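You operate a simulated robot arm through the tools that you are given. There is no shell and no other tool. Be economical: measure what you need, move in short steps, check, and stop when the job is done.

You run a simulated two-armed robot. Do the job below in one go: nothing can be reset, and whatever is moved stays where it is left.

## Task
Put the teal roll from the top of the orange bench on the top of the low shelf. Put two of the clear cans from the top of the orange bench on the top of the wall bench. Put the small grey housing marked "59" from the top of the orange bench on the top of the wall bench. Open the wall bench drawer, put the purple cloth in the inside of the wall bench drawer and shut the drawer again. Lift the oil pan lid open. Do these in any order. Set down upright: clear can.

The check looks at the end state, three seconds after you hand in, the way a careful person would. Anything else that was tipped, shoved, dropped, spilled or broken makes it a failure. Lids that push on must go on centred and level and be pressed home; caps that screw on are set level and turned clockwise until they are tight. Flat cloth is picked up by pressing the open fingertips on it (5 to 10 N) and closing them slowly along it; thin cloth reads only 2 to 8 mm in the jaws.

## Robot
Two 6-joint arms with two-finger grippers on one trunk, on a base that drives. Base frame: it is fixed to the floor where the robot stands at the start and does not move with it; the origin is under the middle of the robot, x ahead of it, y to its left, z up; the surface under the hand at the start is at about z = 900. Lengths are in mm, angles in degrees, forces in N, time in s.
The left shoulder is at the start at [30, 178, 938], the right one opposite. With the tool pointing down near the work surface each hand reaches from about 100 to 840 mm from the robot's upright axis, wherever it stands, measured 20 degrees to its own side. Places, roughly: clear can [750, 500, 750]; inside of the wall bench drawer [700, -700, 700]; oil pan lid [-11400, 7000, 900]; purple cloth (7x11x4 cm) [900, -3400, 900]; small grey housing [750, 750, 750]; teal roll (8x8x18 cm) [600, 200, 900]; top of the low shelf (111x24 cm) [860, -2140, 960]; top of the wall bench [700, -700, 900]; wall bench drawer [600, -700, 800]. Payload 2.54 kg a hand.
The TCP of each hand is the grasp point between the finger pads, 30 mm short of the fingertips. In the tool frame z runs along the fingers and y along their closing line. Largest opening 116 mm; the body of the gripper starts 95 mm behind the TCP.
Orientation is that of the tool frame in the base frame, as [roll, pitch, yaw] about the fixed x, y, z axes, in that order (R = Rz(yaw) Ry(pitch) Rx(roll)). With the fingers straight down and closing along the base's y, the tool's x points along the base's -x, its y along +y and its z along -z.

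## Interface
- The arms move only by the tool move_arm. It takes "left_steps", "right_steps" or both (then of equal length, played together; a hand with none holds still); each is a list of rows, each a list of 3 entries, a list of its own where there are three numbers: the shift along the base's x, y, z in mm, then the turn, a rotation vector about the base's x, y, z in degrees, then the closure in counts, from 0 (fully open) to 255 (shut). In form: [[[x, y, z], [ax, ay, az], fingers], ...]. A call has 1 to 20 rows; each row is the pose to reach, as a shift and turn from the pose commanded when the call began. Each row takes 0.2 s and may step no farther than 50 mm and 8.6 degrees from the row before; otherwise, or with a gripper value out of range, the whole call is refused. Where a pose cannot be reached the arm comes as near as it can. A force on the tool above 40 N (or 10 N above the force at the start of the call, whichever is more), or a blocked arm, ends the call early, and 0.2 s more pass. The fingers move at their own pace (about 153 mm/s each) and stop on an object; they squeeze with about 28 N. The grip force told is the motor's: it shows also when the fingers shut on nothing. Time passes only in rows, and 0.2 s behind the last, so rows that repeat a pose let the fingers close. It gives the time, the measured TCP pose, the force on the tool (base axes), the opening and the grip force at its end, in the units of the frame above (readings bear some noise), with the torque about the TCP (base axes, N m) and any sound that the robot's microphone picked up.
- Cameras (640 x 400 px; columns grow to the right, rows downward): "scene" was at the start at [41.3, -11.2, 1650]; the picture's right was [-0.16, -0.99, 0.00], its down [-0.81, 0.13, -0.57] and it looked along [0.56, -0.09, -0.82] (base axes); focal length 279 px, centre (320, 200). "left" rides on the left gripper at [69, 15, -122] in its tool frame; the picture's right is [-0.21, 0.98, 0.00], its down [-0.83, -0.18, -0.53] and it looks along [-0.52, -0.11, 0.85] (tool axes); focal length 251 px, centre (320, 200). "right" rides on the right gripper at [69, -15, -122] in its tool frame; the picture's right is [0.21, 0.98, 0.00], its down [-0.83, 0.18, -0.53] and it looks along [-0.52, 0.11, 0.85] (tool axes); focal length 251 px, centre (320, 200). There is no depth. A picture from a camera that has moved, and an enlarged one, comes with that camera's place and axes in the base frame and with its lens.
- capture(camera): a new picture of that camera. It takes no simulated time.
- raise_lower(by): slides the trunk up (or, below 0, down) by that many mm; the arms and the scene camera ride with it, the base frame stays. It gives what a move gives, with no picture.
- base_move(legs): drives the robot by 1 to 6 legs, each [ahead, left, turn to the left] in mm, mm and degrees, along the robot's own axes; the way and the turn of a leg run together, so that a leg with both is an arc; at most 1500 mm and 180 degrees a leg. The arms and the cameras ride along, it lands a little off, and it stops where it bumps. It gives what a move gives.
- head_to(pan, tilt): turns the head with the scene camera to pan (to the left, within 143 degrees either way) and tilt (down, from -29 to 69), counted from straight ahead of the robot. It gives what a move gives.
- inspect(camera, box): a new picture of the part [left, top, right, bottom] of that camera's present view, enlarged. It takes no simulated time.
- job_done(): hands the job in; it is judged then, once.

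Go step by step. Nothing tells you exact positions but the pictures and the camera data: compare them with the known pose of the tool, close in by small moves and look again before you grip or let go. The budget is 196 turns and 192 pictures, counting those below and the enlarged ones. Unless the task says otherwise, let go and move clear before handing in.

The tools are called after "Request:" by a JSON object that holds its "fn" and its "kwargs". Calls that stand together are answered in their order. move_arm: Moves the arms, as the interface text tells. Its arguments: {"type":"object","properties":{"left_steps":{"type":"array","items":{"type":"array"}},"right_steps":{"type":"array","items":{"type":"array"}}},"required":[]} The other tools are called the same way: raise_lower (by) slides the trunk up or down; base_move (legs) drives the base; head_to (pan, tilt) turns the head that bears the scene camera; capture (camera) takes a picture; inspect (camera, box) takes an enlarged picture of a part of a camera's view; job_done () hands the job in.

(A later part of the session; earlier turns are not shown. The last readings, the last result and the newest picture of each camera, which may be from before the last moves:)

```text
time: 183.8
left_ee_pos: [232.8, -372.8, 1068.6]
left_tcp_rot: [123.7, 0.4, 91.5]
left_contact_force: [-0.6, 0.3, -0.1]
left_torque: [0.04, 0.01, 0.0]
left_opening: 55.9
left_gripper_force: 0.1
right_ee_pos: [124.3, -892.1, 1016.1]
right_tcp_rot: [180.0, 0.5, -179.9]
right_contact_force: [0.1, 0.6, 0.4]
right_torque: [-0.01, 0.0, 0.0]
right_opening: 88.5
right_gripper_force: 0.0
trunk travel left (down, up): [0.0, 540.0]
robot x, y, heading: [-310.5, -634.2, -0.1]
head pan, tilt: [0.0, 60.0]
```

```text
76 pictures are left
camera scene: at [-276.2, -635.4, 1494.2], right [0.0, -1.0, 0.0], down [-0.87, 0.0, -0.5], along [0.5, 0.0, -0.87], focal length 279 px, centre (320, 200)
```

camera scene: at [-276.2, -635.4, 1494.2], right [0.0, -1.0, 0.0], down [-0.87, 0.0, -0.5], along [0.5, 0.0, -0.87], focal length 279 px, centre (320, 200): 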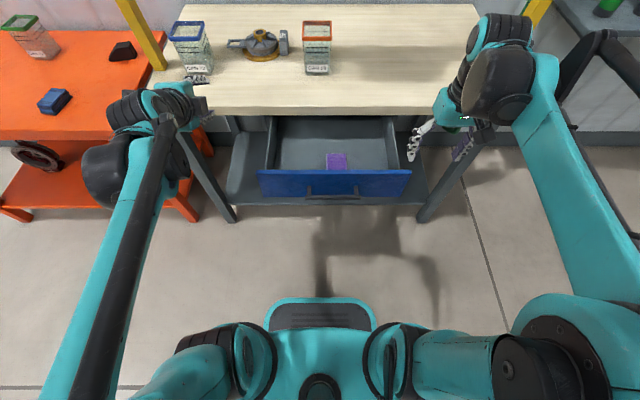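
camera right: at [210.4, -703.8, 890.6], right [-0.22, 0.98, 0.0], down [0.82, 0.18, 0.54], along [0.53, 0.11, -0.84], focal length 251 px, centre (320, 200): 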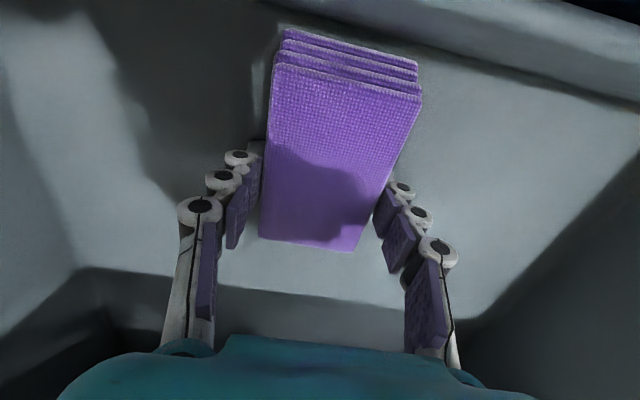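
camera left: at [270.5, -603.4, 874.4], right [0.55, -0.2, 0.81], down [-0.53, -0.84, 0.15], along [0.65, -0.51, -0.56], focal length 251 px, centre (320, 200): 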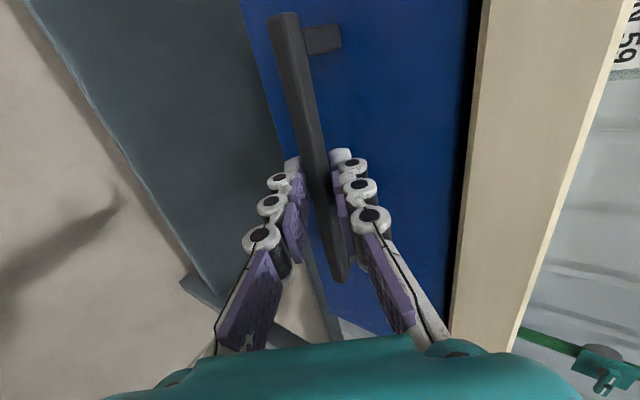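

Cloth is inside. Now I return to the earlier position to regrip the handle with the left hand and push the drawer shut.

Request:
{"fn": "base_move", "kwargs": {"legs": [[-290, 0, 0], [0, -257, 0]]}}

Request:
{"fn": "move_arm", "kwargs": {"left_steps": [[[40, -13, -15], [0, 0, 0], 132], [[80, -26, -30], [0, 0, 0], 132], [[120, -40, -50], [0, 0, 0], 132], [[120, -40, -90], [0, 0, 0], 132], [[120, -40, -130], [0, 0, 0], 132], [[120, -40, -170], [0, 0, 0], 132], [[120, -40, -200], [0, 0, 0], 132], [[120, -40, -200], [0, 0, 0], 132]]}}

Request:
{"fn": "capture", "kwargs": {"camera": "left"}}

Request:
{"fn": "capture", "kwargs": {"camera": "scene"}}

```text
time: 187.3
left_ee_pos: [-55.7, -632.3, 1069.5]
left_tcp_rot: [123.7, 0.4, 91.2]
left_contact_force: [0.6, -0.8, 0.6]
left_torque: [0.0, 0.01, 0.05]
left_opening: 55.7
left_gripper_force: 0.1
right_ee_pos: [-166.9, -1149.8, 1016.1]
right_tcp_rot: [179.9, 0.6, 179.9]
right_contact_force: [-0.9, -0.5, 0.3]
right_torque: [-0.01, -0.01, -0.03]
right_opening: 88.7
right_gripper_force: 0.0
trunk travel left (down, up): [0.0, 540.0]
robot x, y, heading: [-601.8, -895.4, -0.3]
head pan, tilt: [0.0, 60.0]
```

```text
time: 189.1
left_ee_pos: [63.7, -672.0, 867.7]
left_tcp_rot: [123.7, 0.5, 91.2]
left_contact_force: [-0.4, 0.1, 0.0]
left_torque: [-0.02, 0.0, 0.04]
left_opening: 55.9
left_gripper_force: 0.0
right_ee_pos: [-167.0, -1149.9, 1016.1]
right_tcp_rot: [-180.0, 0.5, 179.8]
right_contact_force: [-0.4, 0.1, 0.2]
right_torque: [-0.03, 0.01, 0.02]
right_opening: 88.7
right_gripper_force: 0.0
trunk travel left (down, up): [0.0, 540.0]
robot x, y, heading: [-604.0, -893.2, -0.4]
head pan, tilt: [0.0, 60.0]
```

```text
75 pictures are left
camera left: at [-31.9, -603.3, 948.4], right [0.55, -0.2, 0.81], down [-0.53, -0.84, 0.15], along [0.65, -0.51, -0.56], focal length 251 px, centre (320, 200)
```

left: 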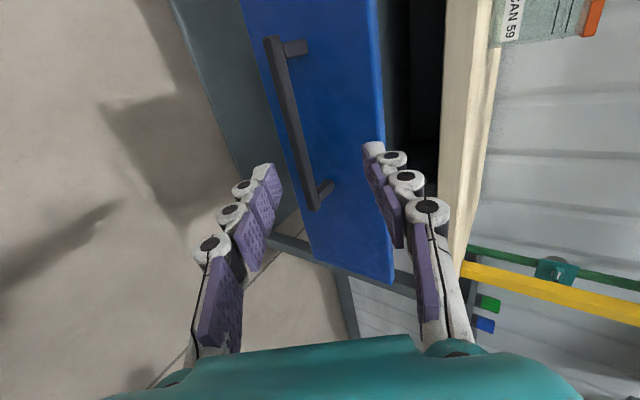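

```text
74 pictures are left
camera scene: at [-567.0, -892.6, 1494.2], right [0.0, -1.0, 0.0], down [-0.87, 0.0, -0.5], along [0.5, 0.0, -0.87], focal length 279 px, centre (320, 200)
```

scene: 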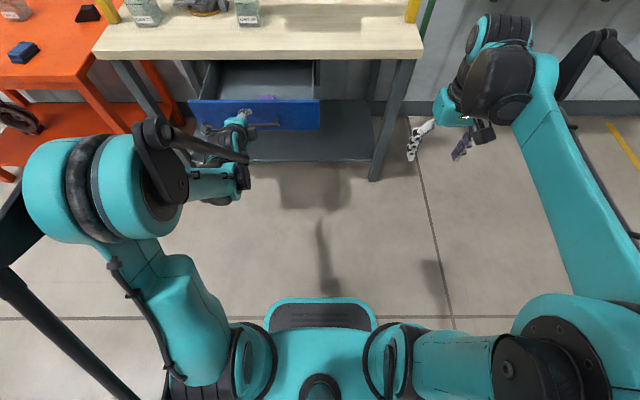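

Request:
{"fn": "move_arm", "kwargs": {"left_steps": [[[10, -1, -18], [0, 0, 0], 132], [[20, -1, -37], [0, 0, 0], 132], [[35, -1, -47], [0, 0, 0], 132], [[50, -1, -58], [0, 0, 0], 132], [[62, -1, -66], [0, 0, 0], 132], [[71, -1, -73], [0, 0, 0], 132], [[71, -1, -73], [0, 0, 0], 132]]}}

Request:
{"fn": "capture", "kwargs": {"camera": "left"}}

```text
time: 190.7
left_ee_pos: [135.5, -672.5, 795.3]
left_tcp_rot: [123.7, 0.5, 91.2]
left_contact_force: [-0.1, -0.2, -0.2]
left_torque: [0.03, 0.01, -0.03]
left_opening: 55.9
left_gripper_force: 0.1
right_ee_pos: [-167.8, -1148.5, 1016.7]
right_tcp_rot: [-179.9, 0.5, 179.8]
right_contact_force: [0.8, -0.4, 0.8]
right_torque: [0.02, -0.02, 0.02]
right_opening: 88.9
right_gripper_force: 0.1
trunk travel left (down, up): [0.0, 540.0]
robot x, y, heading: [-603.8, -893.5, -0.3]
head pan, tilt: [0.0, 60.0]
```

```text
73 pictures are left
camera left: at [40.1, -603.1, 875.5], right [0.55, -0.2, 0.81], down [-0.53, -0.84, 0.15], along [0.65, -0.51, -0.56], focal length 251 px, centre (320, 200)
```

left: 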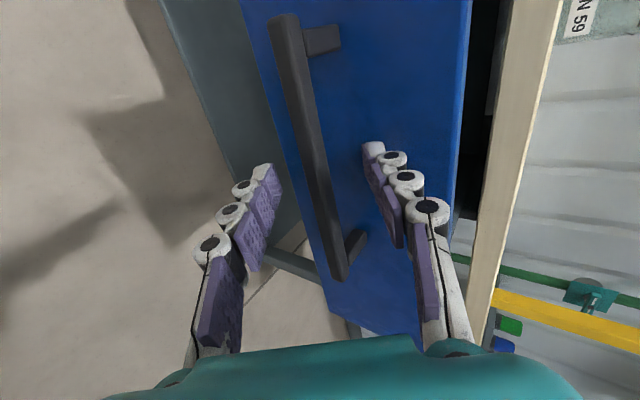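

Bar between the fingers again. Closing.

Request:
{"fn": "move_arm", "kwargs": {"left_steps": [[[0, 0, 0], [0, 0, 0], 160], [[0, 0, 0], [0, 0, 0], 190], [[0, 0, 0], [0, 0, 0], 215], [[0, 0, 0], [0, 0, 0], 235], [[0, 0, 0], [0, 0, 0], 250], [[0, 0, 0], [0, 0, 0], 250]]}}

Request:
{"fn": "base_move", "kwargs": {"legs": [[215, 0, 0]]}}

Request:
{"fn": "capture", "kwargs": {"camera": "scene"}}

```text
time: 192.1
left_ee_pos: [136.2, -672.6, 795.3]
left_tcp_rot: [123.7, 0.4, 91.2]
left_contact_force: [-0.1, -0.6, -3.8]
left_torque: [0.84, -0.06, -0.45]
left_opening: 15.4
left_gripper_force: 41.6
right_ee_pos: [-166.8, -1148.9, 1016.6]
right_tcp_rot: [-179.9, 0.5, 179.8]
right_contact_force: [0.3, -0.2, 0.6]
right_torque: [-0.01, 0.01, 0.0]
right_opening: 88.6
right_gripper_force: 0.0
trunk travel left (down, up): [0.0, 540.0]
robot x, y, heading: [-604.1, -893.0, -0.1]
head pan, tilt: [0.0, 60.0]
```

```text
time: 193.7
left_ee_pos: [353.1, -672.7, 795.0]
left_tcp_rot: [123.7, 0.4, 91.3]
left_contact_force: [-0.1, 0.6, -3.9]
left_torque: [0.91, -0.17, -0.25]
left_opening: 15.4
left_gripper_force: 41.7
right_ee_pos: [52.4, -1148.3, 1017.1]
right_tcp_rot: [-180.0, 0.5, 179.8]
right_contact_force: [-0.8, 0.5, 0.4]
right_torque: [0.01, 0.0, -0.01]
right_opening: 88.4
right_gripper_force: 0.0
trunk travel left (down, up): [0.0, 540.0]
robot x, y, heading: [-389.9, -894.3, -0.0]
head pan, tilt: [0.0, 60.0]
```

```text
72 pictures are left
camera scene: at [-348.5, -893.1, 1494.2], right [0.0, -1.0, 0.0], down [-0.87, 0.0, -0.5], along [0.5, 0.0, -0.87], focal length 279 px, centre (320, 200)
```

scene: 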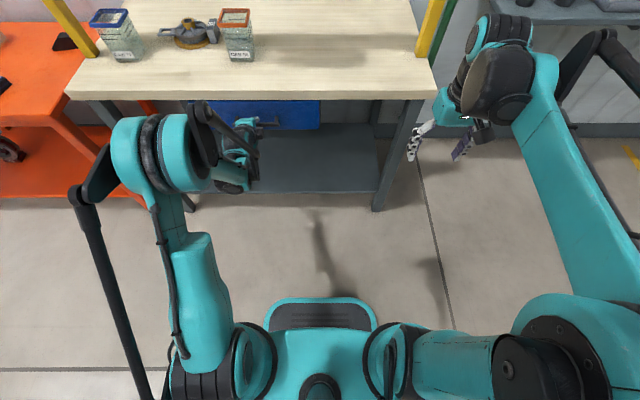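

13 mm to go; push on gently until it stops.

Request:
{"fn": "base_move", "kwargs": {"legs": [[25, 0, 0]]}}

```text
time: 194.7
left_ee_pos: [373.2, -673.1, 791.8]
left_tcp_rot: [124.5, 0.4, 91.2]
left_contact_force: [-0.5, 0.9, -5.0]
left_torque: [0.12, 0.04, -0.12]
left_opening: 12.1
left_gripper_force: 7.2
right_ee_pos: [74.6, -1150.0, 1016.3]
right_tcp_rot: [-179.9, 0.5, 179.9]
right_contact_force: [-0.1, 0.0, 0.4]
right_torque: [-0.02, 0.01, 0.01]
right_opening: 88.7
right_gripper_force: 0.0
trunk travel left (down, up): [0.0, 540.0]
robot x, y, heading: [-362.4, -891.1, -0.1]
head pan, tilt: [0.0, 60.0]
stopped in leg 1: the force on the tool passed its limit at 120 N (the readings are from after the stop); the commanded pose is now the measured one
```

The drawer hit its stop. Release and back off.

Request:
{"fn": "move_arm", "kwargs": {"left_steps": [[[0, 0, 0], [0, 0, 0], 190], [[0, 0, 0], [0, 0, 0], 140], [[0, 0, 0], [0, 0, 0], 132], [[-15, 0, 10], [0, 0, 0], 132], [[-35, 0, 23], [0, 0, 0], 132], [[-55, 0, 36], [0, 0, 0], 132], [[-90, 0, 50], [0, 0, 0], 132], [[-90, 0, 50], [0, 0, 0], 132]]}}

Request:
{"fn": "base_move", "kwargs": {"legs": [[-300, 0, 0]]}}

Request:
{"fn": "head_to", "kwargs": {"pan": 10, "tilt": 45}}

Request:
{"fn": "inspect", "kwargs": {"camera": "scene", "box": [140, 50, 500, 275]}}

```text
time: 196.5
left_ee_pos: [282.7, -673.4, 842.9]
left_tcp_rot: [124.3, 0.5, 91.2]
left_contact_force: [0.0, 0.3, -0.6]
left_torque: [0.0, 0.02, -0.01]
left_opening: 55.9
left_gripper_force: 0.1
right_ee_pos: [74.7, -1149.8, 1017.8]
right_tcp_rot: [180.0, 0.5, 180.0]
right_contact_force: [-0.5, -0.6, -0.4]
right_torque: [-0.04, -0.03, 0.0]
right_opening: 88.6
right_gripper_force: 0.2
trunk travel left (down, up): [0.0, 540.0]
robot x, y, heading: [-362.7, -895.6, -0.2]
head pan, tilt: [0.0, 60.0]
```

```text
time: 198.5
left_ee_pos: [-20.9, -673.3, 842.6]
left_tcp_rot: [124.2, 0.4, 91.2]
left_contact_force: [-0.5, -0.5, 0.3]
left_torque: [0.0, 0.0, -0.04]
left_opening: 55.8
left_gripper_force: 0.0
right_ee_pos: [-231.7, -1148.8, 1016.8]
right_tcp_rot: [179.9, 0.6, 179.8]
right_contact_force: [-0.1, 0.1, 0.2]
right_torque: [0.01, -0.05, -0.01]
right_opening: 88.8
right_gripper_force: 0.0
trunk travel left (down, up): [0.0, 540.0]
robot x, y, heading: [-669.2, -889.4, -0.2]
head pan, tilt: [0.0, 60.0]
```

```text
time: 199.3
left_ee_pos: [-20.9, -673.2, 844.0]
left_tcp_rot: [124.3, 0.4, 91.2]
left_contact_force: [-0.2, 0.3, -0.3]
left_torque: [-0.01, -0.02, 0.0]
left_opening: 55.7
left_gripper_force: 0.0
right_ee_pos: [-229.9, -1150.1, 1016.7]
right_tcp_rot: [-179.9, 0.4, 179.7]
right_contact_force: [0.8, 0.2, -0.6]
right_torque: [-0.01, -0.04, 0.02]
right_opening: 88.5
right_gripper_force: 0.1
trunk travel left (down, up): [0.0, 540.0]
robot x, y, heading: [-662.2, -891.0, 0.1]
head pan, tilt: [10.0, 45.0]
```

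```text
1.78 times, centred on (320, 162) of scene
camera zoom: at [-617.4, -878.5, 1513.6], right [0.17, -0.99, 0.0], down [-0.7, -0.12, -0.71], along [0.7, 0.12, -0.71], focal length 495 px, centre (320, 267)
```

zoom: 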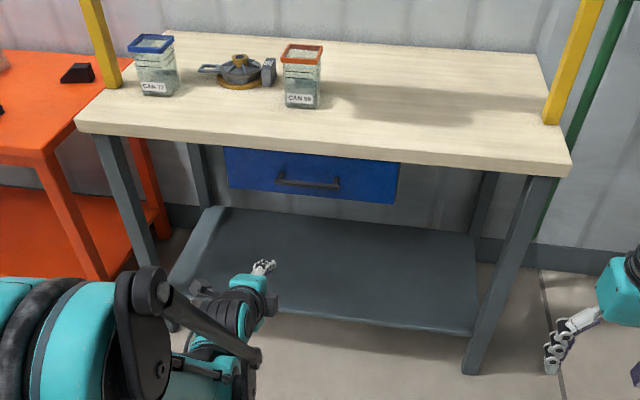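

Drawer is shut and everything stands as placed. Next the oil pan lid, far behind. I raise the trunk again, turn left ~140° and look.

Request:
{"fn": "raise_lower", "kwargs": {"by": 150}}

Request:
{"fn": "base_move", "kwargs": {"legs": [[-150, 0, 0], [0, 0, 120]]}}

Request:
{"fn": "head_to", "kwargs": {"pan": 15, "tilt": 5}}

Request:
{"fn": "capture", "kwargs": {"camera": "scene"}}

```text
time: 201.0
left_ee_pos: [-20.8, -675.8, 992.2]
left_tcp_rot: [124.3, 0.4, 91.2]
left_contact_force: [-1.0, -1.0, 0.0]
left_torque: [0.01, -0.02, 0.04]
left_opening: 55.8
left_gripper_force: 0.1
right_ee_pos: [-231.2, -1148.9, 1167.5]
right_tcp_rot: [180.0, 0.6, 179.7]
right_contact_force: [0.3, 0.8, -1.0]
right_torque: [-0.02, 0.01, 0.05]
right_opening: 88.6
right_gripper_force: 0.0
trunk travel left (down, up): [-150.0, 390.0]
robot x, y, heading: [-669.8, -891.1, -0.0]
head pan, tilt: [10.0, 45.0]
```

```text
time: 207.4
left_ee_pos: [-1333.7, -443.6, 993.7]
left_tcp_rot: [124.4, 0.4, -148.6]
left_contact_force: [-0.5, -0.6, -0.1]
left_torque: [0.01, 0.02, 0.01]
left_opening: 55.7
left_gripper_force: 0.0
right_ee_pos: [-817.7, -384.7, 1166.1]
right_tcp_rot: [180.0, 0.4, -59.9]
right_contact_force: [-0.2, 0.1, 0.2]
right_torque: [-0.01, 0.03, -0.01]
right_opening: 88.7
right_gripper_force: 0.0
trunk travel left (down, up): [-150.0, 390.0]
robot x, y, heading: [-817.7, -892.2, 120.0]
head pan, tilt: [10.0, 45.0]
```

```text
time: 208.5
left_ee_pos: [-1332.4, -443.5, 992.7]
left_tcp_rot: [124.3, 0.4, -148.6]
left_contact_force: [0.1, 0.4, -0.2]
left_torque: [0.01, 0.01, 0.0]
left_opening: 56.2
left_gripper_force: 0.1
right_ee_pos: [-816.3, -384.9, 1167.3]
right_tcp_rot: [180.0, 0.5, -59.9]
right_contact_force: [-0.1, 0.1, 0.0]
right_torque: [-0.02, -0.03, 0.0]
right_opening: 88.6
right_gripper_force: 0.0
trunk travel left (down, up): [-150.0, 390.0]
robot x, y, heading: [-817.7, -892.5, 120.2]
head pan, tilt: [15.0, 5.0]
```

```text
70 pictures are left
camera scene: at [-868.7, -852.8, 1726.6], right [0.71, 0.71, 0.0], down [0.06, -0.06, -1.0], along [-0.71, 0.7, -0.09], focal length 279 px, centre (320, 200)
```

scene: 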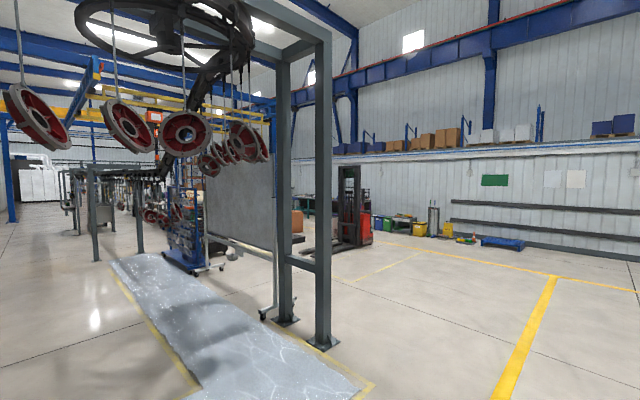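

I'll go round the portal on its right: heading 112°, 6 m ahead over open floor.

Request:
{"fn": "base_move", "kwargs": {"legs": [[0, 0, -8], [1500, 0, 0], [1500, 0, 0], [1500, 0, 0], [1500, 0, 0]]}}

Request:
{"fn": "head_to", "kwargs": {"pan": 45, "tilt": 8}}

Request:
{"fn": "capture", "kwargs": {"camera": "scene"}}

```text
time: 237.2
left_ee_pos: [-3603.2, 5040.8, 992.7]
left_tcp_rot: [124.4, 0.3, -155.5]
left_contact_force: [0.1, 0.0, 0.0]
left_torque: [0.02, 0.01, -0.04]
left_opening: 56.0
left_gripper_force: 0.0
right_ee_pos: [-3082.3, 5038.6, 1166.2]
right_tcp_rot: [-180.0, 0.5, -66.9]
right_contact_force: [0.2, 0.7, -0.3]
right_torque: [-0.03, -0.01, -0.01]
right_opening: 89.0
right_gripper_force: 0.0
trunk travel left (down, up): [-150.0, 390.0]
robot x, y, heading: [-3143.1, 4536.1, 113.0]
head pan, tilt: [15.0, 5.0]
```

```text
time: 238.1
left_ee_pos: [-3603.6, 5040.2, 992.5]
left_tcp_rot: [124.3, 0.3, -155.6]
left_contact_force: [-0.3, -0.7, -1.2]
left_torque: [-0.01, -0.01, 0.04]
left_opening: 56.0
left_gripper_force: 0.0
right_ee_pos: [-3082.7, 5037.3, 1166.2]
right_tcp_rot: [180.0, 0.6, -66.8]
right_contact_force: [0.2, -0.3, -0.2]
right_torque: [-0.03, 0.01, 0.01]
right_opening: 88.8
right_gripper_force: 0.0
trunk travel left (down, up): [-150.0, 390.0]
robot x, y, heading: [-3145.2, 4535.0, 113.1]
head pan, tilt: [45.0, 8.0]
```

```text
69 pictures are left
camera scene: at [-3219.7, 4541.0, 1721.9], right [0.37, 0.93, 0.0], down [0.13, -0.05, -0.99], along [-0.92, 0.37, -0.14], focal length 279 px, centre (320, 200)
```

scene: 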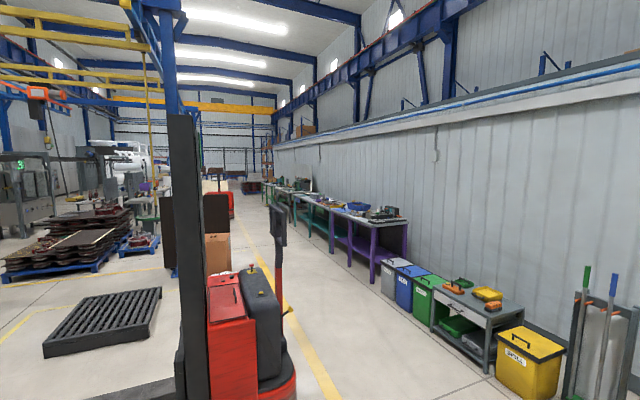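

There's a walkway between the forklift and the benches along the wall (bench fronts y≈6600). I go to y≈5850 and then along heading 180°.

Request:
{"fn": "base_move", "kwargs": {"legs": [[1430, 0, 0], [0, 0, 66.9], [1500, 0, 0], [1500, 0, 0]]}}

Request:
{"fn": "head_to", "kwargs": {"pan": -15, "tilt": 10}}

Request:
{"fn": "capture", "kwargs": {"camera": "scene"}}

```text
time: 262.3
left_ee_pos: [-7360.5, 5544.6, 993.5]
left_tcp_rot: [124.3, 0.5, -87.0]
left_contact_force: [-0.8, 0.7, 0.2]
left_torque: [-0.01, 0.01, 0.03]
left_opening: 56.0
left_gripper_force: 0.0
right_ee_pos: [-7165.6, 6026.9, 1167.8]
right_tcp_rot: [-180.0, 0.4, 1.8]
right_contact_force: [-1.4, -0.3, -0.1]
right_torque: [-0.01, 0.0, 0.0]
right_opening: 88.7
right_gripper_force: 0.0
trunk travel left (down, up): [-150.0, 390.0]
robot x, y, heading: [-6719.4, 5783.2, -178.2]
head pan, tilt: [45.0, 8.0]
```

```text
time: 263.6
left_ee_pos: [-7358.6, 5544.7, 993.5]
left_tcp_rot: [124.3, 0.4, -87.1]
left_contact_force: [0.7, 0.1, 0.7]
left_torque: [-0.01, 0.03, 0.0]
left_opening: 56.0
left_gripper_force: 0.0
right_ee_pos: [-7166.1, 6025.4, 1165.6]
right_tcp_rot: [179.9, 0.5, 1.7]
right_contact_force: [0.4, 0.6, -0.3]
right_torque: [0.01, 0.03, -0.01]
right_opening: 88.9
right_gripper_force: 0.1
trunk travel left (down, up): [-150.0, 390.0]
robot x, y, heading: [-6719.5, 5782.3, -178.3]
head pan, tilt: [-15.0, 10.0]
```

```text
68 pictures are left
camera scene: at [-6781.1, 5806.1, 1718.6], right [0.23, 0.97, 0.0], down [0.17, -0.04, -0.98], along [-0.96, 0.23, -0.17], focal length 279 px, centre (320, 200)
```

scene: 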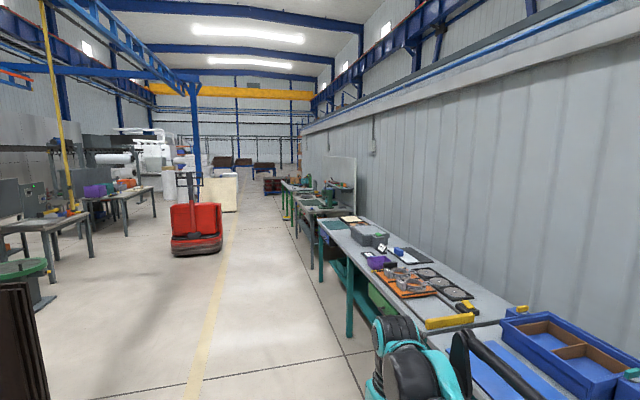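

The lid should be on the farther bench ahead-right. Continue 3 m straight, then look.

Request:
{"fn": "base_move", "kwargs": {"legs": [[0, 0, -1.7], [1500, 0, 0], [1500, 0, 0]]}}

Request:
{"fn": "head_to", "kwargs": {"pan": -30, "tilt": 20}}

Request:
{"fn": "capture", "kwargs": {"camera": "scene"}}

```text
time: 278.3
left_ee_pos: [-10337.5, 5526.9, 993.0]
left_tcp_rot: [124.2, 0.4, -88.0]
left_contact_force: [-0.4, -1.4, -0.2]
left_torque: [0.04, -0.02, -0.01]
left_opening: 55.6
left_gripper_force: 0.1
right_ee_pos: [-10135.5, 6006.1, 1165.3]
right_tcp_rot: [180.0, 0.5, 0.5]
right_contact_force: [0.4, 0.5, 0.0]
right_torque: [-0.01, -0.01, -0.01]
right_opening: 88.9
right_gripper_force: 0.0
trunk travel left (down, up): [-150.0, 390.0]
robot x, y, heading: [-9696.4, 5753.8, -179.5]
head pan, tilt: [-15.0, 10.0]
```

```text
time: 279.1
left_ee_pos: [-10338.7, 5526.9, 993.0]
left_tcp_rot: [124.4, 0.4, -88.0]
left_contact_force: [-0.1, -0.7, -0.1]
left_torque: [-0.01, 0.02, -0.02]
left_opening: 56.1
left_gripper_force: 0.0
right_ee_pos: [-10134.6, 6006.2, 1167.0]
right_tcp_rot: [180.0, 0.6, 0.5]
right_contact_force: [-0.1, 0.0, 1.2]
right_torque: [-0.02, -0.03, 0.0]
right_opening: 88.9
right_gripper_force: 0.2
trunk travel left (down, up): [-150.0, 390.0]
robot x, y, heading: [-9698.7, 5754.8, -179.5]
head pan, tilt: [-30.0, 20.0]
```

```text
67 pictures are left
camera scene: at [-9746.2, 5800.7, 1702.4], right [0.49, 0.87, 0.0], down [0.3, -0.17, -0.94], along [-0.82, 0.46, -0.34], focal length 279 px, centre (320, 200)
```

scene: 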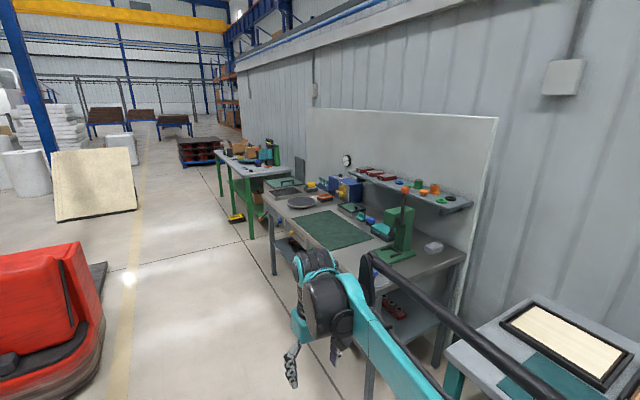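

Request:
{"fn": "inspect", "kwargs": {"camera": "scene", "box": [240, 140, 480, 290]}}

```text
2.67 times, centred on (360, 215) of scene
camera zoom: at [-9746.2, 5800.7, 1702.4], right [0.49, 0.87, 0.0], down [0.3, -0.17, -0.94], along [-0.82, 0.46, -0.34], focal length 743 px, centre (213, 160)
```

zoom: 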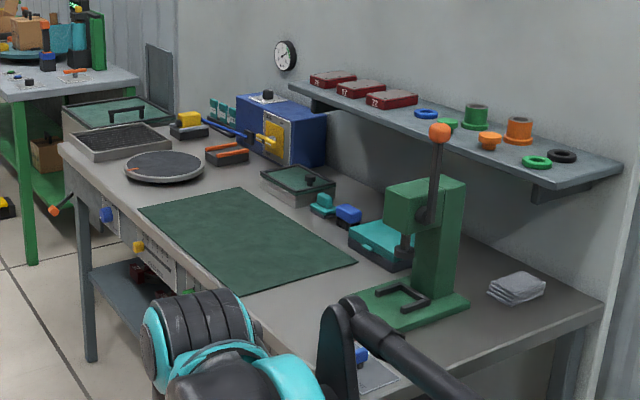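

The grey box with the green lid and black knob near (-11270, 6920) should be the oil pan. I drive there and turn to face the bench.

Request:
{"fn": "base_move", "kwargs": {"legs": [[1500, 0, 0], [150, 0, 0], [0, 0, -90.5]]}}

Request:
{"fn": "head_to", "kwargs": {"pan": 0, "tilt": 40}}

Request:
{"fn": "capture", "kwargs": {"camera": "scene"}}

```text
time: 291.2
left_ee_pos: [-11542.7, 6371.0, 993.3]
left_tcp_rot: [124.2, 0.4, -178.0]
left_contact_force: [0.8, -0.1, -0.5]
left_torque: [0.02, 0.01, 0.01]
left_opening: 55.6
left_gripper_force: 0.0
right_ee_pos: [-11064.8, 6168.7, 1166.1]
right_tcp_rot: [-180.0, 0.5, -89.2]
right_contact_force: [-0.1, 0.0, 0.1]
right_torque: [0.0, -0.01, 0.01]
right_opening: 88.7
right_gripper_force: 0.1
trunk travel left (down, up): [-150.0, 390.0]
robot x, y, heading: [-11313.1, 5727.6, 90.6]
head pan, tilt: [-30.0, 20.0]
```

```text
time: 292.1
left_ee_pos: [-11543.3, 6370.9, 993.6]
left_tcp_rot: [124.2, 0.4, -178.0]
left_contact_force: [-0.8, -1.2, -0.6]
left_torque: [0.01, 0.02, -0.01]
left_opening: 55.9
left_gripper_force: 0.1
right_ee_pos: [-11064.4, 6167.9, 1167.4]
right_tcp_rot: [180.0, 0.5, -89.3]
right_contact_force: [0.0, -0.2, -0.2]
right_torque: [0.01, 0.0, 0.0]
right_opening: 89.1
right_gripper_force: 0.1
trunk travel left (down, up): [-150.0, 390.0]
robot x, y, heading: [-11314.0, 5729.2, 90.7]
head pan, tilt: [0.0, 40.0]
```

```text
65 pictures are left
camera scene: at [-11315.3, 5783.2, 1671.0], right [1.0, 0.01, 0.0], down [0.01, -0.64, -0.77], along [-0.01, 0.77, -0.64], focal length 279 px, centre (320, 200)
```

scene: 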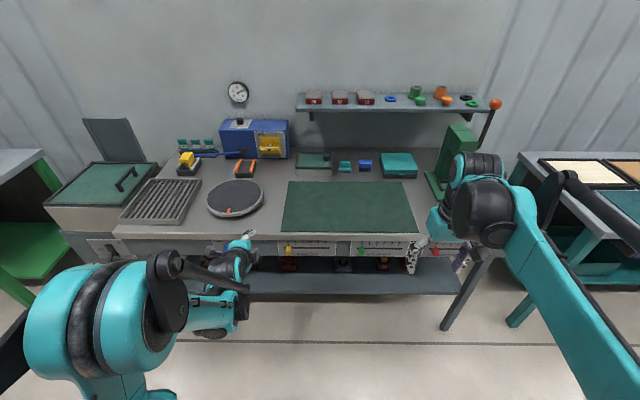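

Request:
{"fn": "inspect", "kwargs": {"camera": "scene", "box": [230, 110, 430, 235]}}

Request:
{"fn": "inspect", "kwargs": {"camera": "scene", "box": [30, 100, 230, 225]}}

```text
3.20 times, centred on (330, 172) of scene
camera zoom: at [-11315.3, 5783.2, 1671.0], right [1.0, 0.01, 0.0], down [0.01, -0.64, -0.77], along [-0.01, 0.77, -0.64], focal length 892 px, centre (288, 288)
```

zoom: 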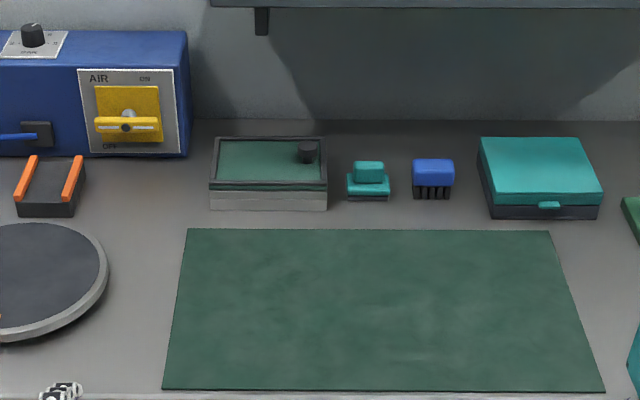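

```text
3.20 times, centred on (130, 162) of scene
camera zoom: at [-11315.3, 5783.2, 1671.0], right [1.0, 0.01, 0.0], down [0.01, -0.64, -0.77], along [-0.01, 0.77, -0.64], focal length 892 px, centre (928, 320)
```

zoom: 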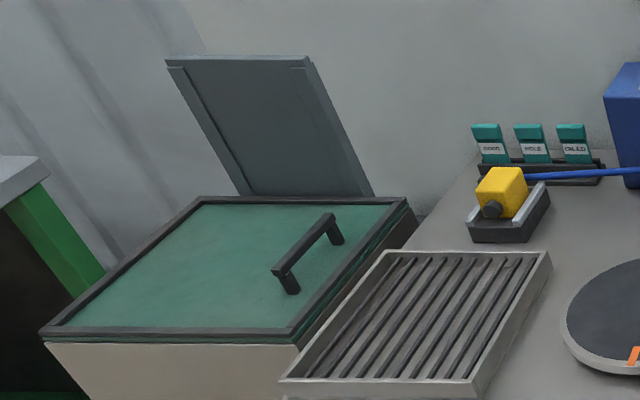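

The small box at (-11364, 7019) matches the lid's stated place. I zoom in to find hinge and knob.

Request:
{"fn": "inspect", "kwargs": {"camera": "scene", "box": [285, 145, 345, 183]}}

```text
10.53 times, centred on (315, 164) of scene
camera zoom: at [-11315.3, 5783.2, 1671.0], right [1.0, 0.01, 0.0], down [0.01, -0.64, -0.77], along [-0.01, 0.77, -0.64], focal length 2933 px, centre (373, 579)
```

zoom: 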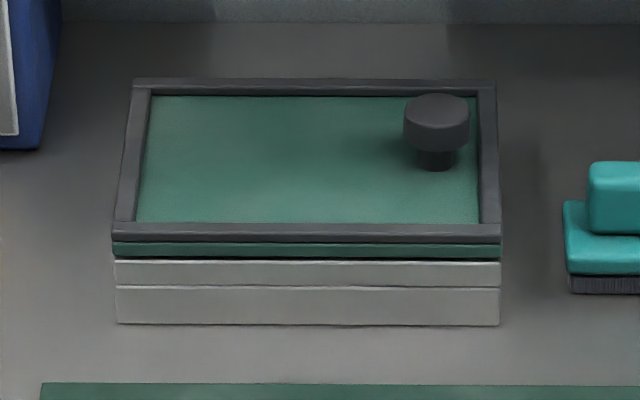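

The lid's knob sits mid right edge, so the hinge is on the left. I'll grip the knob with the left hand pointing forward, closing along x, and rotate it about y with the lid. First I roll the left hand 90° about its finger axis.

Request:
{"fn": "move_arm", "kwargs": {"left_steps": [[[0, 0, 5], [0, 6.76, -4.6], 132], [[0, 0, 10], [0, 13.5, -9.2], 132], [[0, 0, 15], [0, 20.3, -13.8], 132], [[0, 0, 20], [0, 27, -18.4], 132], [[0, 0, 25], [0, 33.8, -23], 132], [[0, 0, 30], [0, 40.6, -27.6], 132], [[0, 0, 35], [0, 47.3, -32.2], 132], [[0, 0, 40], [0, 54.1, -36.8], 132], [[0, 0, 45], [0, 60.9, -41.4], 132], [[0, 0, 50], [0, 67.6, -46], 132], [[0, 0, 50], [0, 74.4, -50.6], 132], [[0, 0, 50], [0, 74.4, -50.6], 132]]}}

Request:
{"fn": "capture", "kwargs": {"camera": "left"}}

```text
time: 294.8
left_ee_pos: [-11496.3, 6372.7, 1043.4]
left_tcp_rot: [178.8, -57.5, 94.1]
left_contact_force: [-0.5, 0.0, 0.2]
left_torque: [0.01, -0.01, -0.02]
left_opening: 55.8
left_gripper_force: 0.1
left hand out of reach, approached as far as the arm can: row 10, 11, 12
right_ee_pos: [-11063.5, 6169.7, 1166.9]
right_tcp_rot: [-180.0, 0.6, -89.3]
right_contact_force: [0.5, -1.1, -0.2]
right_torque: [-0.03, 0.0, -0.03]
right_opening: 88.5
right_gripper_force: 0.0
trunk travel left (down, up): [-150.0, 390.0]
robot x, y, heading: [-11313.6, 5726.9, 90.6]
head pan, tilt: [0.0, 40.0]
```

```text
61 pictures are left
camera left: at [-11480.1, 6308.8, 1167.5], right [0.98, -0.06, -0.17], down [-0.13, -0.9, -0.41], along [-0.13, 0.43, -0.9], focal length 251 px, centre (320, 200)
```

left: 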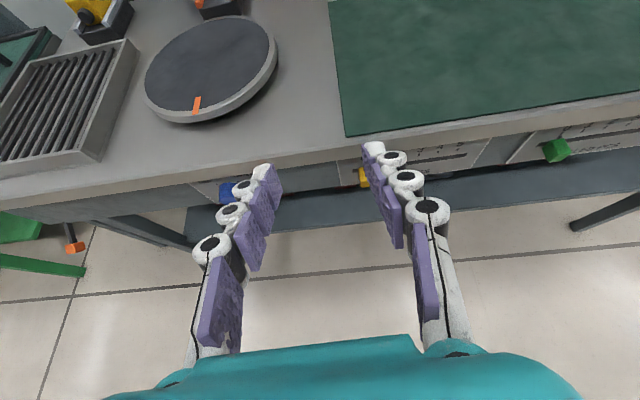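

Orientation reached. Now I bring the base right 195 mm and ahead 380 mm so the left hand is in front of the knob.

Request:
{"fn": "base_move", "kwargs": {"legs": [[0, -195, -0.6], [370, 0, 0]]}}

Request:
{"fn": "capture", "kwargs": {"camera": "left"}}

Request:
{"fn": "capture", "kwargs": {"camera": "scene"}}

```text
time: 298.3
left_ee_pos: [-11292.5, 6746.0, 1042.4]
left_tcp_rot: [178.7, -57.4, 93.6]
left_contact_force: [0.4, -0.1, 0.1]
left_torque: [-0.01, -0.03, -0.01]
left_opening: 55.7
left_gripper_force: 0.0
right_ee_pos: [-10863.3, 6538.1, 1165.7]
right_tcp_rot: [-180.0, 0.4, -90.2]
right_contact_force: [-0.6, -0.8, -0.3]
right_torque: [-0.04, -0.04, 0.01]
right_opening: 88.9
right_gripper_force: 0.1
trunk travel left (down, up): [-150.0, 390.0]
robot x, y, heading: [-11120.4, 6099.8, 89.8]
head pan, tilt: [0.0, 40.0]
```

```text
60 pictures are left
camera left: at [-11277.2, 6683.6, 1167.0], right [0.98, -0.07, -0.17], down [-0.14, -0.9, -0.41], along [-0.12, 0.43, -0.9], focal length 251 px, centre (320, 200)
```

left: 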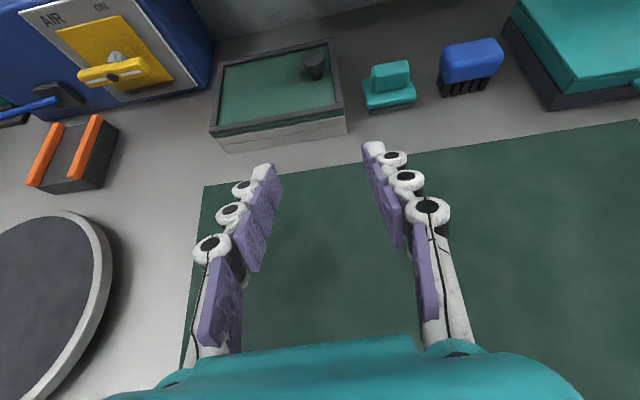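

```text
59 pictures are left
camera scene: at [-11119.3, 6156.0, 1670.9], right [1.0, 0.0, 0.0], down [0.0, -0.64, -0.77], along [0.0, 0.77, -0.64], focal length 279 px, centre (320, 200)
```

scene: 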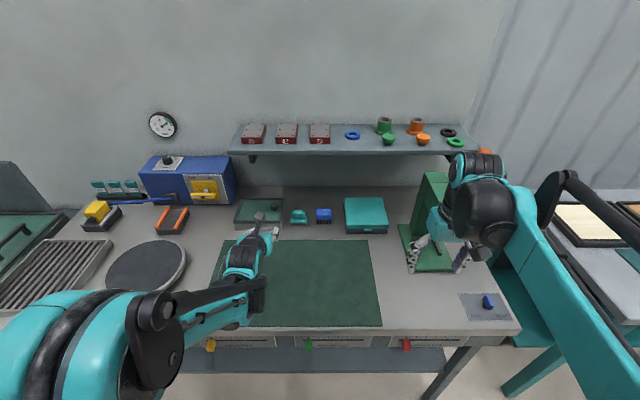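

Request:
{"fn": "inspect", "kwargs": {"camera": "scene", "box": [225, 190, 305, 240]}}

Request:
{"fn": "inspect", "kwargs": {"camera": "left", "box": [190, 20, 370, 165]}}

```text
8.00 times, centred on (265, 215) of scene
camera zoom: at [-11119.3, 6156.0, 1670.9], right [1.0, 0.0, 0.0], down [0.0, -0.64, -0.77], along [0.0, 0.77, -0.64], focal length 2229 px, centre (760, 80)
```

zoom: 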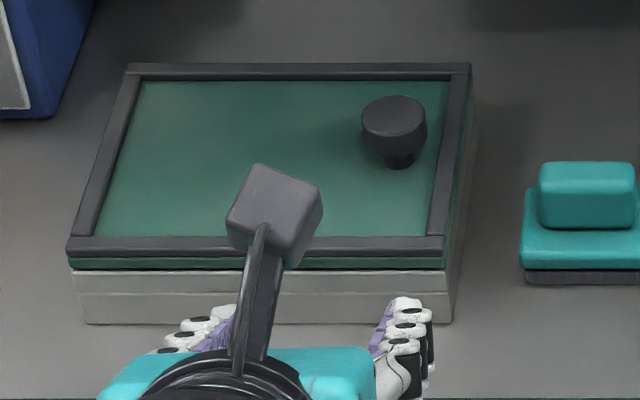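

```text
2.76 times, centred on (280, 92) of left
camera zoom: at [-11277.2, 6683.6, 1167.0], right [0.98, -0.07, -0.17], down [-0.14, -0.9, -0.41], along [-0.12, 0.43, -0.9], focal length 694 px, centre (430, 497)
```

zoom: 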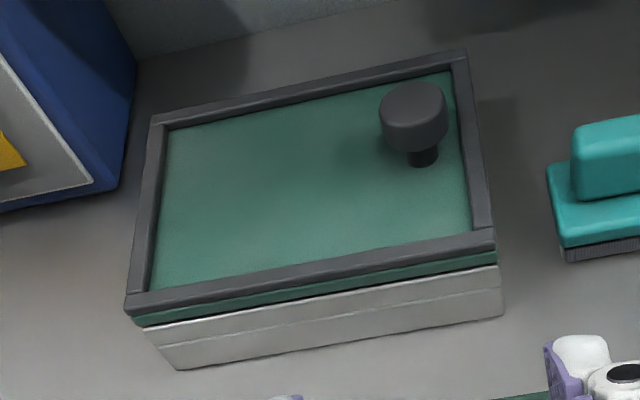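

Knob cap is near (-11303, ~7010, ~928). I move the hand closer to refine.

Request:
{"fn": "move_arm", "kwargs": {"left_steps": [[[-3, 36, -15], [0, 0, 0], 132], [[-6, 72, -30], [0, 0, 0], 132], [[-10, 110, -45], [0, 0, 0], 132], [[-10, 110, -45], [0, 0, 0], 132]]}}

Request:
{"fn": "inspect", "kwargs": {"camera": "left", "box": [180, 40, 460, 215]}}

```text
time: 299.3
left_ee_pos: [-11297.2, 6854.6, 1000.3]
left_tcp_rot: [178.8, -57.5, 94.0]
left_contact_force: [0.7, -0.5, 0.0]
left_torque: [-0.01, 0.0, 0.03]
left_opening: 55.8
left_gripper_force: 0.1
left hand out of reach, approached as far as the arm can: row 3, 4
right_ee_pos: [-10861.7, 6536.0, 1166.5]
right_tcp_rot: [180.0, 0.6, -90.1]
right_contact_force: [-0.4, -0.8, 0.4]
right_torque: [0.07, 0.02, -0.03]
right_opening: 88.8
right_gripper_force: 0.0
trunk travel left (down, up): [-150.0, 390.0]
robot x, y, heading: [-11120.0, 6102.5, 90.1]
head pan, tilt: [0.0, 40.0]
```

```text
2.29 times, centred on (320, 128) of left
camera zoom: at [-11280.8, 6791.2, 1124.2], right [0.98, -0.06, -0.17], down [-0.13, -0.9, -0.41], along [-0.13, 0.43, -0.9], focal length 575 px, centre (320, 366)
```

zoom: 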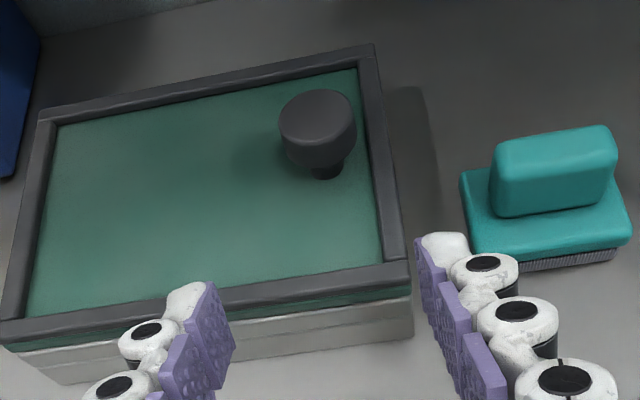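

Refined: knob cap ≈(-11300, 6984, 951). The wrist roll seems at its limit, so I ease it by 10° about y and try further forward.

Request:
{"fn": "move_arm", "kwargs": {"left_steps": [[[0, 10, 2], [0, -5, 0], 132], [[0, 20, 4], [0, -10, 0], 132], [[0, 40, 0], [0, -10, 0], 132], [[0, 60, -5], [0, -10, 0], 132], [[0, 60, -5], [0, -10, 0], 132]]}}

Request:
{"fn": "inspect", "kwargs": {"camera": "left", "box": [180, 40, 460, 215]}}

```text
time: 300.5
left_ee_pos: [-11281.7, 6915.7, 993.6]
left_tcp_rot: [161.1, -55.5, 109.3]
left_contact_force: [-0.7, 0.6, 0.4]
left_torque: [0.02, 0.02, 0.0]
left_opening: 56.0
left_gripper_force: 0.0
left hand out of reach, approached as far as the arm can: row 1, 2, 3, 4, 5
right_ee_pos: [-10861.8, 6536.4, 1166.3]
right_tcp_rot: [180.0, 0.5, -90.1]
right_contact_force: [0.2, -0.9, -0.5]
right_torque: [0.02, 0.02, 0.01]
right_opening: 88.6
right_gripper_force: 0.1
trunk travel left (down, up): [-150.0, 390.0]
robot x, y, heading: [-11119.5, 6096.3, 89.9]
head pan, tilt: [0.0, 40.0]
```

```text
2.29 times, centred on (320, 128) of left
camera zoom: at [-11286.2, 6852.9, 1118.3], right [1.0, -0.05, 0.0], down [-0.05, -0.9, -0.43], along [0.02, 0.43, -0.9], focal length 575 px, centre (320, 366)
```

zoom: 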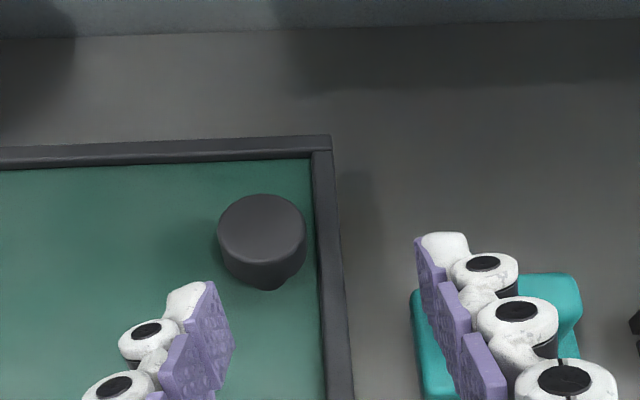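

Now the closing axis is level and the knob estimate is confirmed (-11300, 6984, 951). I shift the base 18 mm left and 45 mm ahead, then lower the hand.

Request:
{"fn": "base_move", "kwargs": {"legs": [[45, 18, 0]]}}

Request:
{"fn": "inspect", "kwargs": {"camera": "left", "box": [180, 80, 460, 255]}}

```text
time: 301.4
left_ee_pos: [-11300.1, 6963.3, 990.2]
left_tcp_rot: [161.2, -55.4, 109.4]
left_contact_force: [-0.6, 0.7, -0.9]
left_torque: [0.03, -0.03, -0.05]
left_opening: 55.9
left_gripper_force: 0.1
right_ee_pos: [-10882.0, 6584.8, 1165.7]
right_tcp_rot: [-180.0, 0.4, -89.9]
right_contact_force: [-0.5, 0.8, 0.2]
right_torque: [-0.06, -0.07, 0.03]
right_opening: 88.9
right_gripper_force: 0.1
trunk travel left (down, up): [-150.0, 390.0]
robot x, y, heading: [-11138.1, 6147.2, 90.1]
head pan, tilt: [0.0, 40.0]
```

```text
2.29 times, centred on (320, 168) of left
camera zoom: at [-11305.2, 6900.6, 1116.6], right [1.0, -0.05, 0.0], down [-0.05, -0.9, -0.43], along [0.02, 0.42, -0.91], focal length 575 px, centre (320, 274)
```

zoom: 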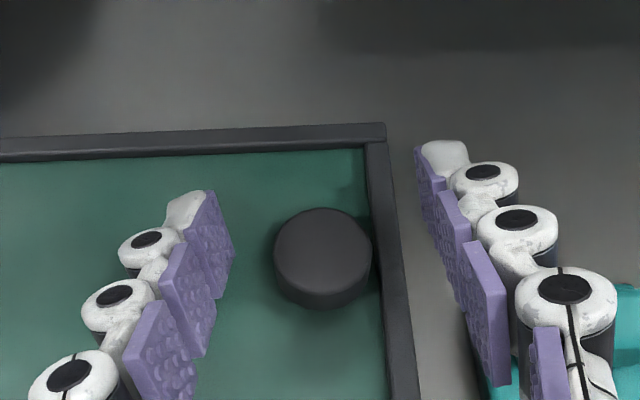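

Well aligned. I lower the trunk 22 mm and check the height against the knob.

Request:
{"fn": "raise_lower", "kwargs": {"by": -22}}

Request:
{"fn": "inspect", "kwargs": {"camera": "left", "box": [180, 80, 460, 255]}}

Request:
{"fn": "inspect", "kwargs": {"camera": "scene", "box": [225, 190, 325, 255]}}

```text
time: 302.1
left_ee_pos: [-11299.1, 6961.6, 971.3]
left_tcp_rot: [161.2, -55.5, 109.4]
left_contact_force: [0.1, -0.7, 0.9]
left_torque: [-0.05, 0.01, 0.0]
left_opening: 55.7
left_gripper_force: 0.2
right_ee_pos: [-10880.3, 6582.0, 1146.3]
right_tcp_rot: [180.0, 0.6, -90.1]
right_contact_force: [0.2, -0.9, 0.4]
right_torque: [0.03, 0.01, -0.03]
right_opening: 88.8
right_gripper_force: 0.0
trunk travel left (down, up): [-128.0, 412.0]
robot x, y, heading: [-11137.3, 6141.7, 89.9]
head pan, tilt: [0.0, 40.0]
```

```text
2.29 times, centred on (320, 168) of left
camera zoom: at [-11304.3, 6898.0, 1096.7], right [1.0, -0.05, 0.0], down [-0.05, -0.9, -0.43], along [0.02, 0.43, -0.9], focal length 575 px, centre (320, 274)
```

zoom: 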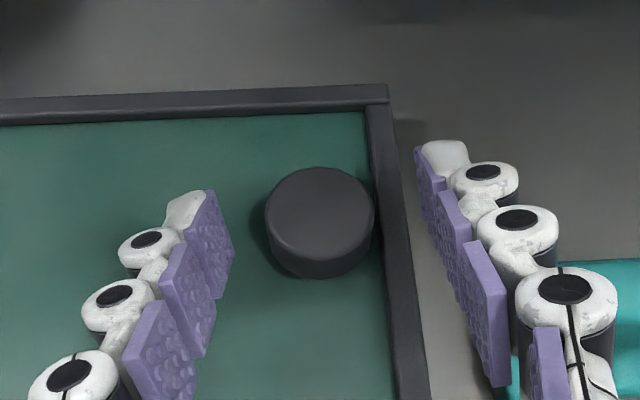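

```text
6.15 times, centred on (275, 222) of scene
camera zoom: at [-11137.0, 6199.5, 1649.0], right [1.0, 0.0, 0.0], down [0.0, -0.64, -0.77], along [0.0, 0.77, -0.64], focal length 1715 px, centre (597, 62)
```

zoom: 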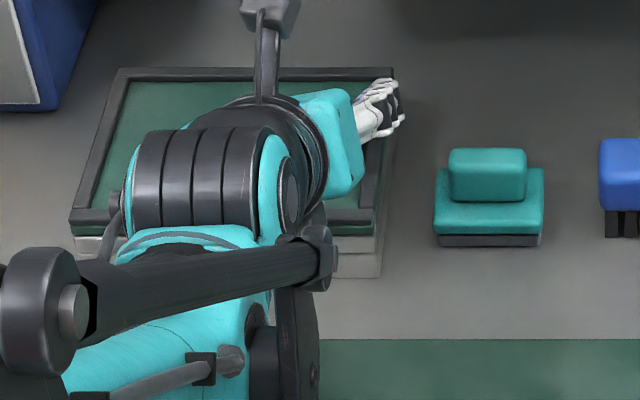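

Alignment is good. I move 8 mm forward, 6 mm down, and close on the knob.

Request:
{"fn": "move_arm", "kwargs": {"left_steps": [[[0, 4, -3], [0, 0, 0], 132], [[0, 8, -6], [0, 0, 0], 140], [[0, 8, -6], [0, 0, 0], 160], [[0, 8, -6], [0, 0, 0], 175], [[0, 8, -6], [0, 0, 0], 190], [[0, 8, -6], [0, 0, 0], 205], [[0, 8, -6], [0, 0, 0], 220], [[0, 8, -6], [0, 0, 0], 220]]}}

Request:
{"fn": "inspect", "kwargs": {"camera": "left", "box": [180, 80, 460, 255]}}

```text
time: 303.9
left_ee_pos: [-11300.3, 6969.3, 965.3]
left_tcp_rot: [161.3, -55.5, 109.4]
left_contact_force: [-3.9, 0.0, 2.6]
left_torque: [-0.2, 0.65, 0.07]
left_opening: 32.3
left_gripper_force: 45.0
right_ee_pos: [-10881.6, 6584.1, 1145.5]
right_tcp_rot: [179.9, 0.4, -90.1]
right_contact_force: [0.5, 0.1, -0.1]
right_torque: [0.01, 0.0, -0.01]
right_opening: 88.9
right_gripper_force: 0.1
trunk travel left (down, up): [-128.0, 412.0]
robot x, y, heading: [-11134.7, 6151.0, 89.9]
head pan, tilt: [0.0, 40.0]
```

```text
2.29 times, centred on (320, 168) of left
camera zoom: at [-11305.5, 6907.0, 1090.7], right [1.0, -0.05, 0.0], down [-0.05, -0.9, -0.43], along [0.02, 0.43, -0.9], focal length 575 px, centre (320, 274)
```

zoom: 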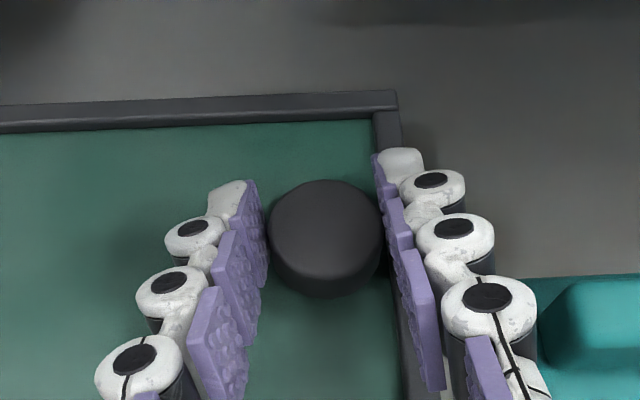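

Knob gripped (32 mm). I lift along an arc about the presumed left hinge (142 mm to the left), first 16° and check forces.

Request:
{"fn": "move_arm", "kwargs": {"left_steps": [[[-3.3, 0, 9.8], [0, -4, 0], 220], [[-7.4, 0, 19.3], [0, -8, 0], 220], [[-12.1, 0, 28.6], [0, -12, 0], 220], [[-17.4, 0, 37.5], [0, -16, 0], 220], [[-17.4, 0, 37.5], [0, -16, 0], 220]]}}

Request:
{"fn": "inspect", "kwargs": {"camera": "scene", "box": [215, 170, 335, 250]}}

Request:
{"fn": "capture", "kwargs": {"camera": "left"}}

```text
time: 304.6
left_ee_pos: [-11307.3, 6970.7, 984.0]
left_tcp_rot: [149.3, -52.0, 120.9]
left_contact_force: [-15.4, 4.4, -0.7]
left_torque: [-0.22, 0.94, 0.39]
left_opening: 32.3
left_gripper_force: 44.7
left hand out of reach, approached as far as the arm can: row 1, 2, 3
right_ee_pos: [-10882.2, 6585.0, 1144.1]
right_tcp_rot: [179.9, 0.5, -89.9]
right_contact_force: [1.0, -0.1, -0.2]
right_torque: [0.02, 0.05, 0.01]
right_opening: 88.6
right_gripper_force: 0.1
trunk travel left (down, up): [-128.0, 412.0]
robot x, y, heading: [-11138.9, 6145.8, 90.0]
head pan, tilt: [0.0, 40.0]
stopped in row 3 (left hand): the force on the tool passed its limit at 46 N (the readings are from after the stop); the commanded pose is now the measured one
```

```text
5.00 times, centred on (275, 210) of scene
camera zoom: at [-11137.6, 6202.2, 1648.8], right [1.0, 0.0, 0.0], down [0.0, -0.64, -0.77], along [0.0, 0.77, -0.64], focal length 1393 px, centre (545, 150)
```

zoom: 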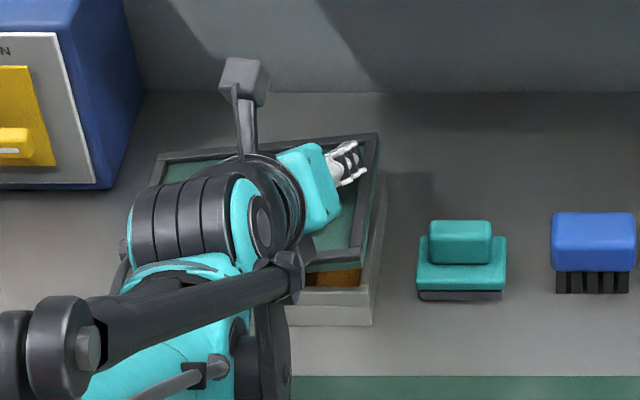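

```text
49 pictures are left
camera left: at [-11327.5, 6907.1, 1108.2], right [0.99, -0.02, 0.14], down [0.04, -0.9, -0.43], along [0.13, 0.43, -0.89], focal length 251 px, centre (320, 200)
```

left: 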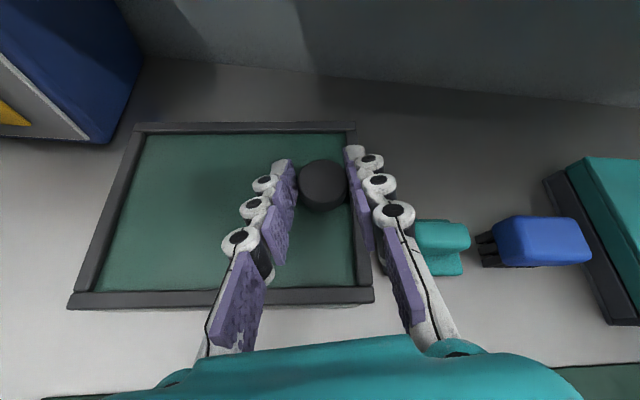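

The hinge is on the left: the right edge is rising. I continue in small arcs with a slight leftward bias.

Request:
{"fn": "move_arm", "kwargs": {"left_steps": [[[-4, 0, 5], [0, -2, 0], 220], [[-7, 0, 9.3], [0, -4, 0], 220], [[-10, 0, 14], [0, -6, 0], 220], [[-12.5, 0, 18.2], [0, -8, 0], 220], [[-12.5, 0, 18.2], [0, -8, 0], 220]]}}

```text
time: 305.4
left_ee_pos: [-11313.6, 6970.9, 997.1]
left_tcp_rot: [142.2, -48.7, 127.6]
left_contact_force: [-13.2, 2.4, -2.4]
left_torque: [-0.58, 0.93, 0.46]
left_opening: 32.5
left_gripper_force: 44.8
left hand out of reach, approached as far as the arm can: row 2, 3, 4
right_ee_pos: [-10884.0, 6586.4, 1144.8]
right_tcp_rot: [-179.9, 0.6, -89.8]
right_contact_force: [0.2, 0.3, 0.1]
right_torque: [-0.02, 0.05, -0.01]
right_opening: 88.7
right_gripper_force: 0.0
trunk travel left (down, up): [-128.0, 412.0]
robot x, y, heading: [-11138.2, 6144.7, 90.3]
head pan, tilt: [0.0, 40.0]
stopped in row 4 (left hand): the force on the tool passed its limit at 43 N (the readings are from after the stop); the commanded pose is now the measured one
```

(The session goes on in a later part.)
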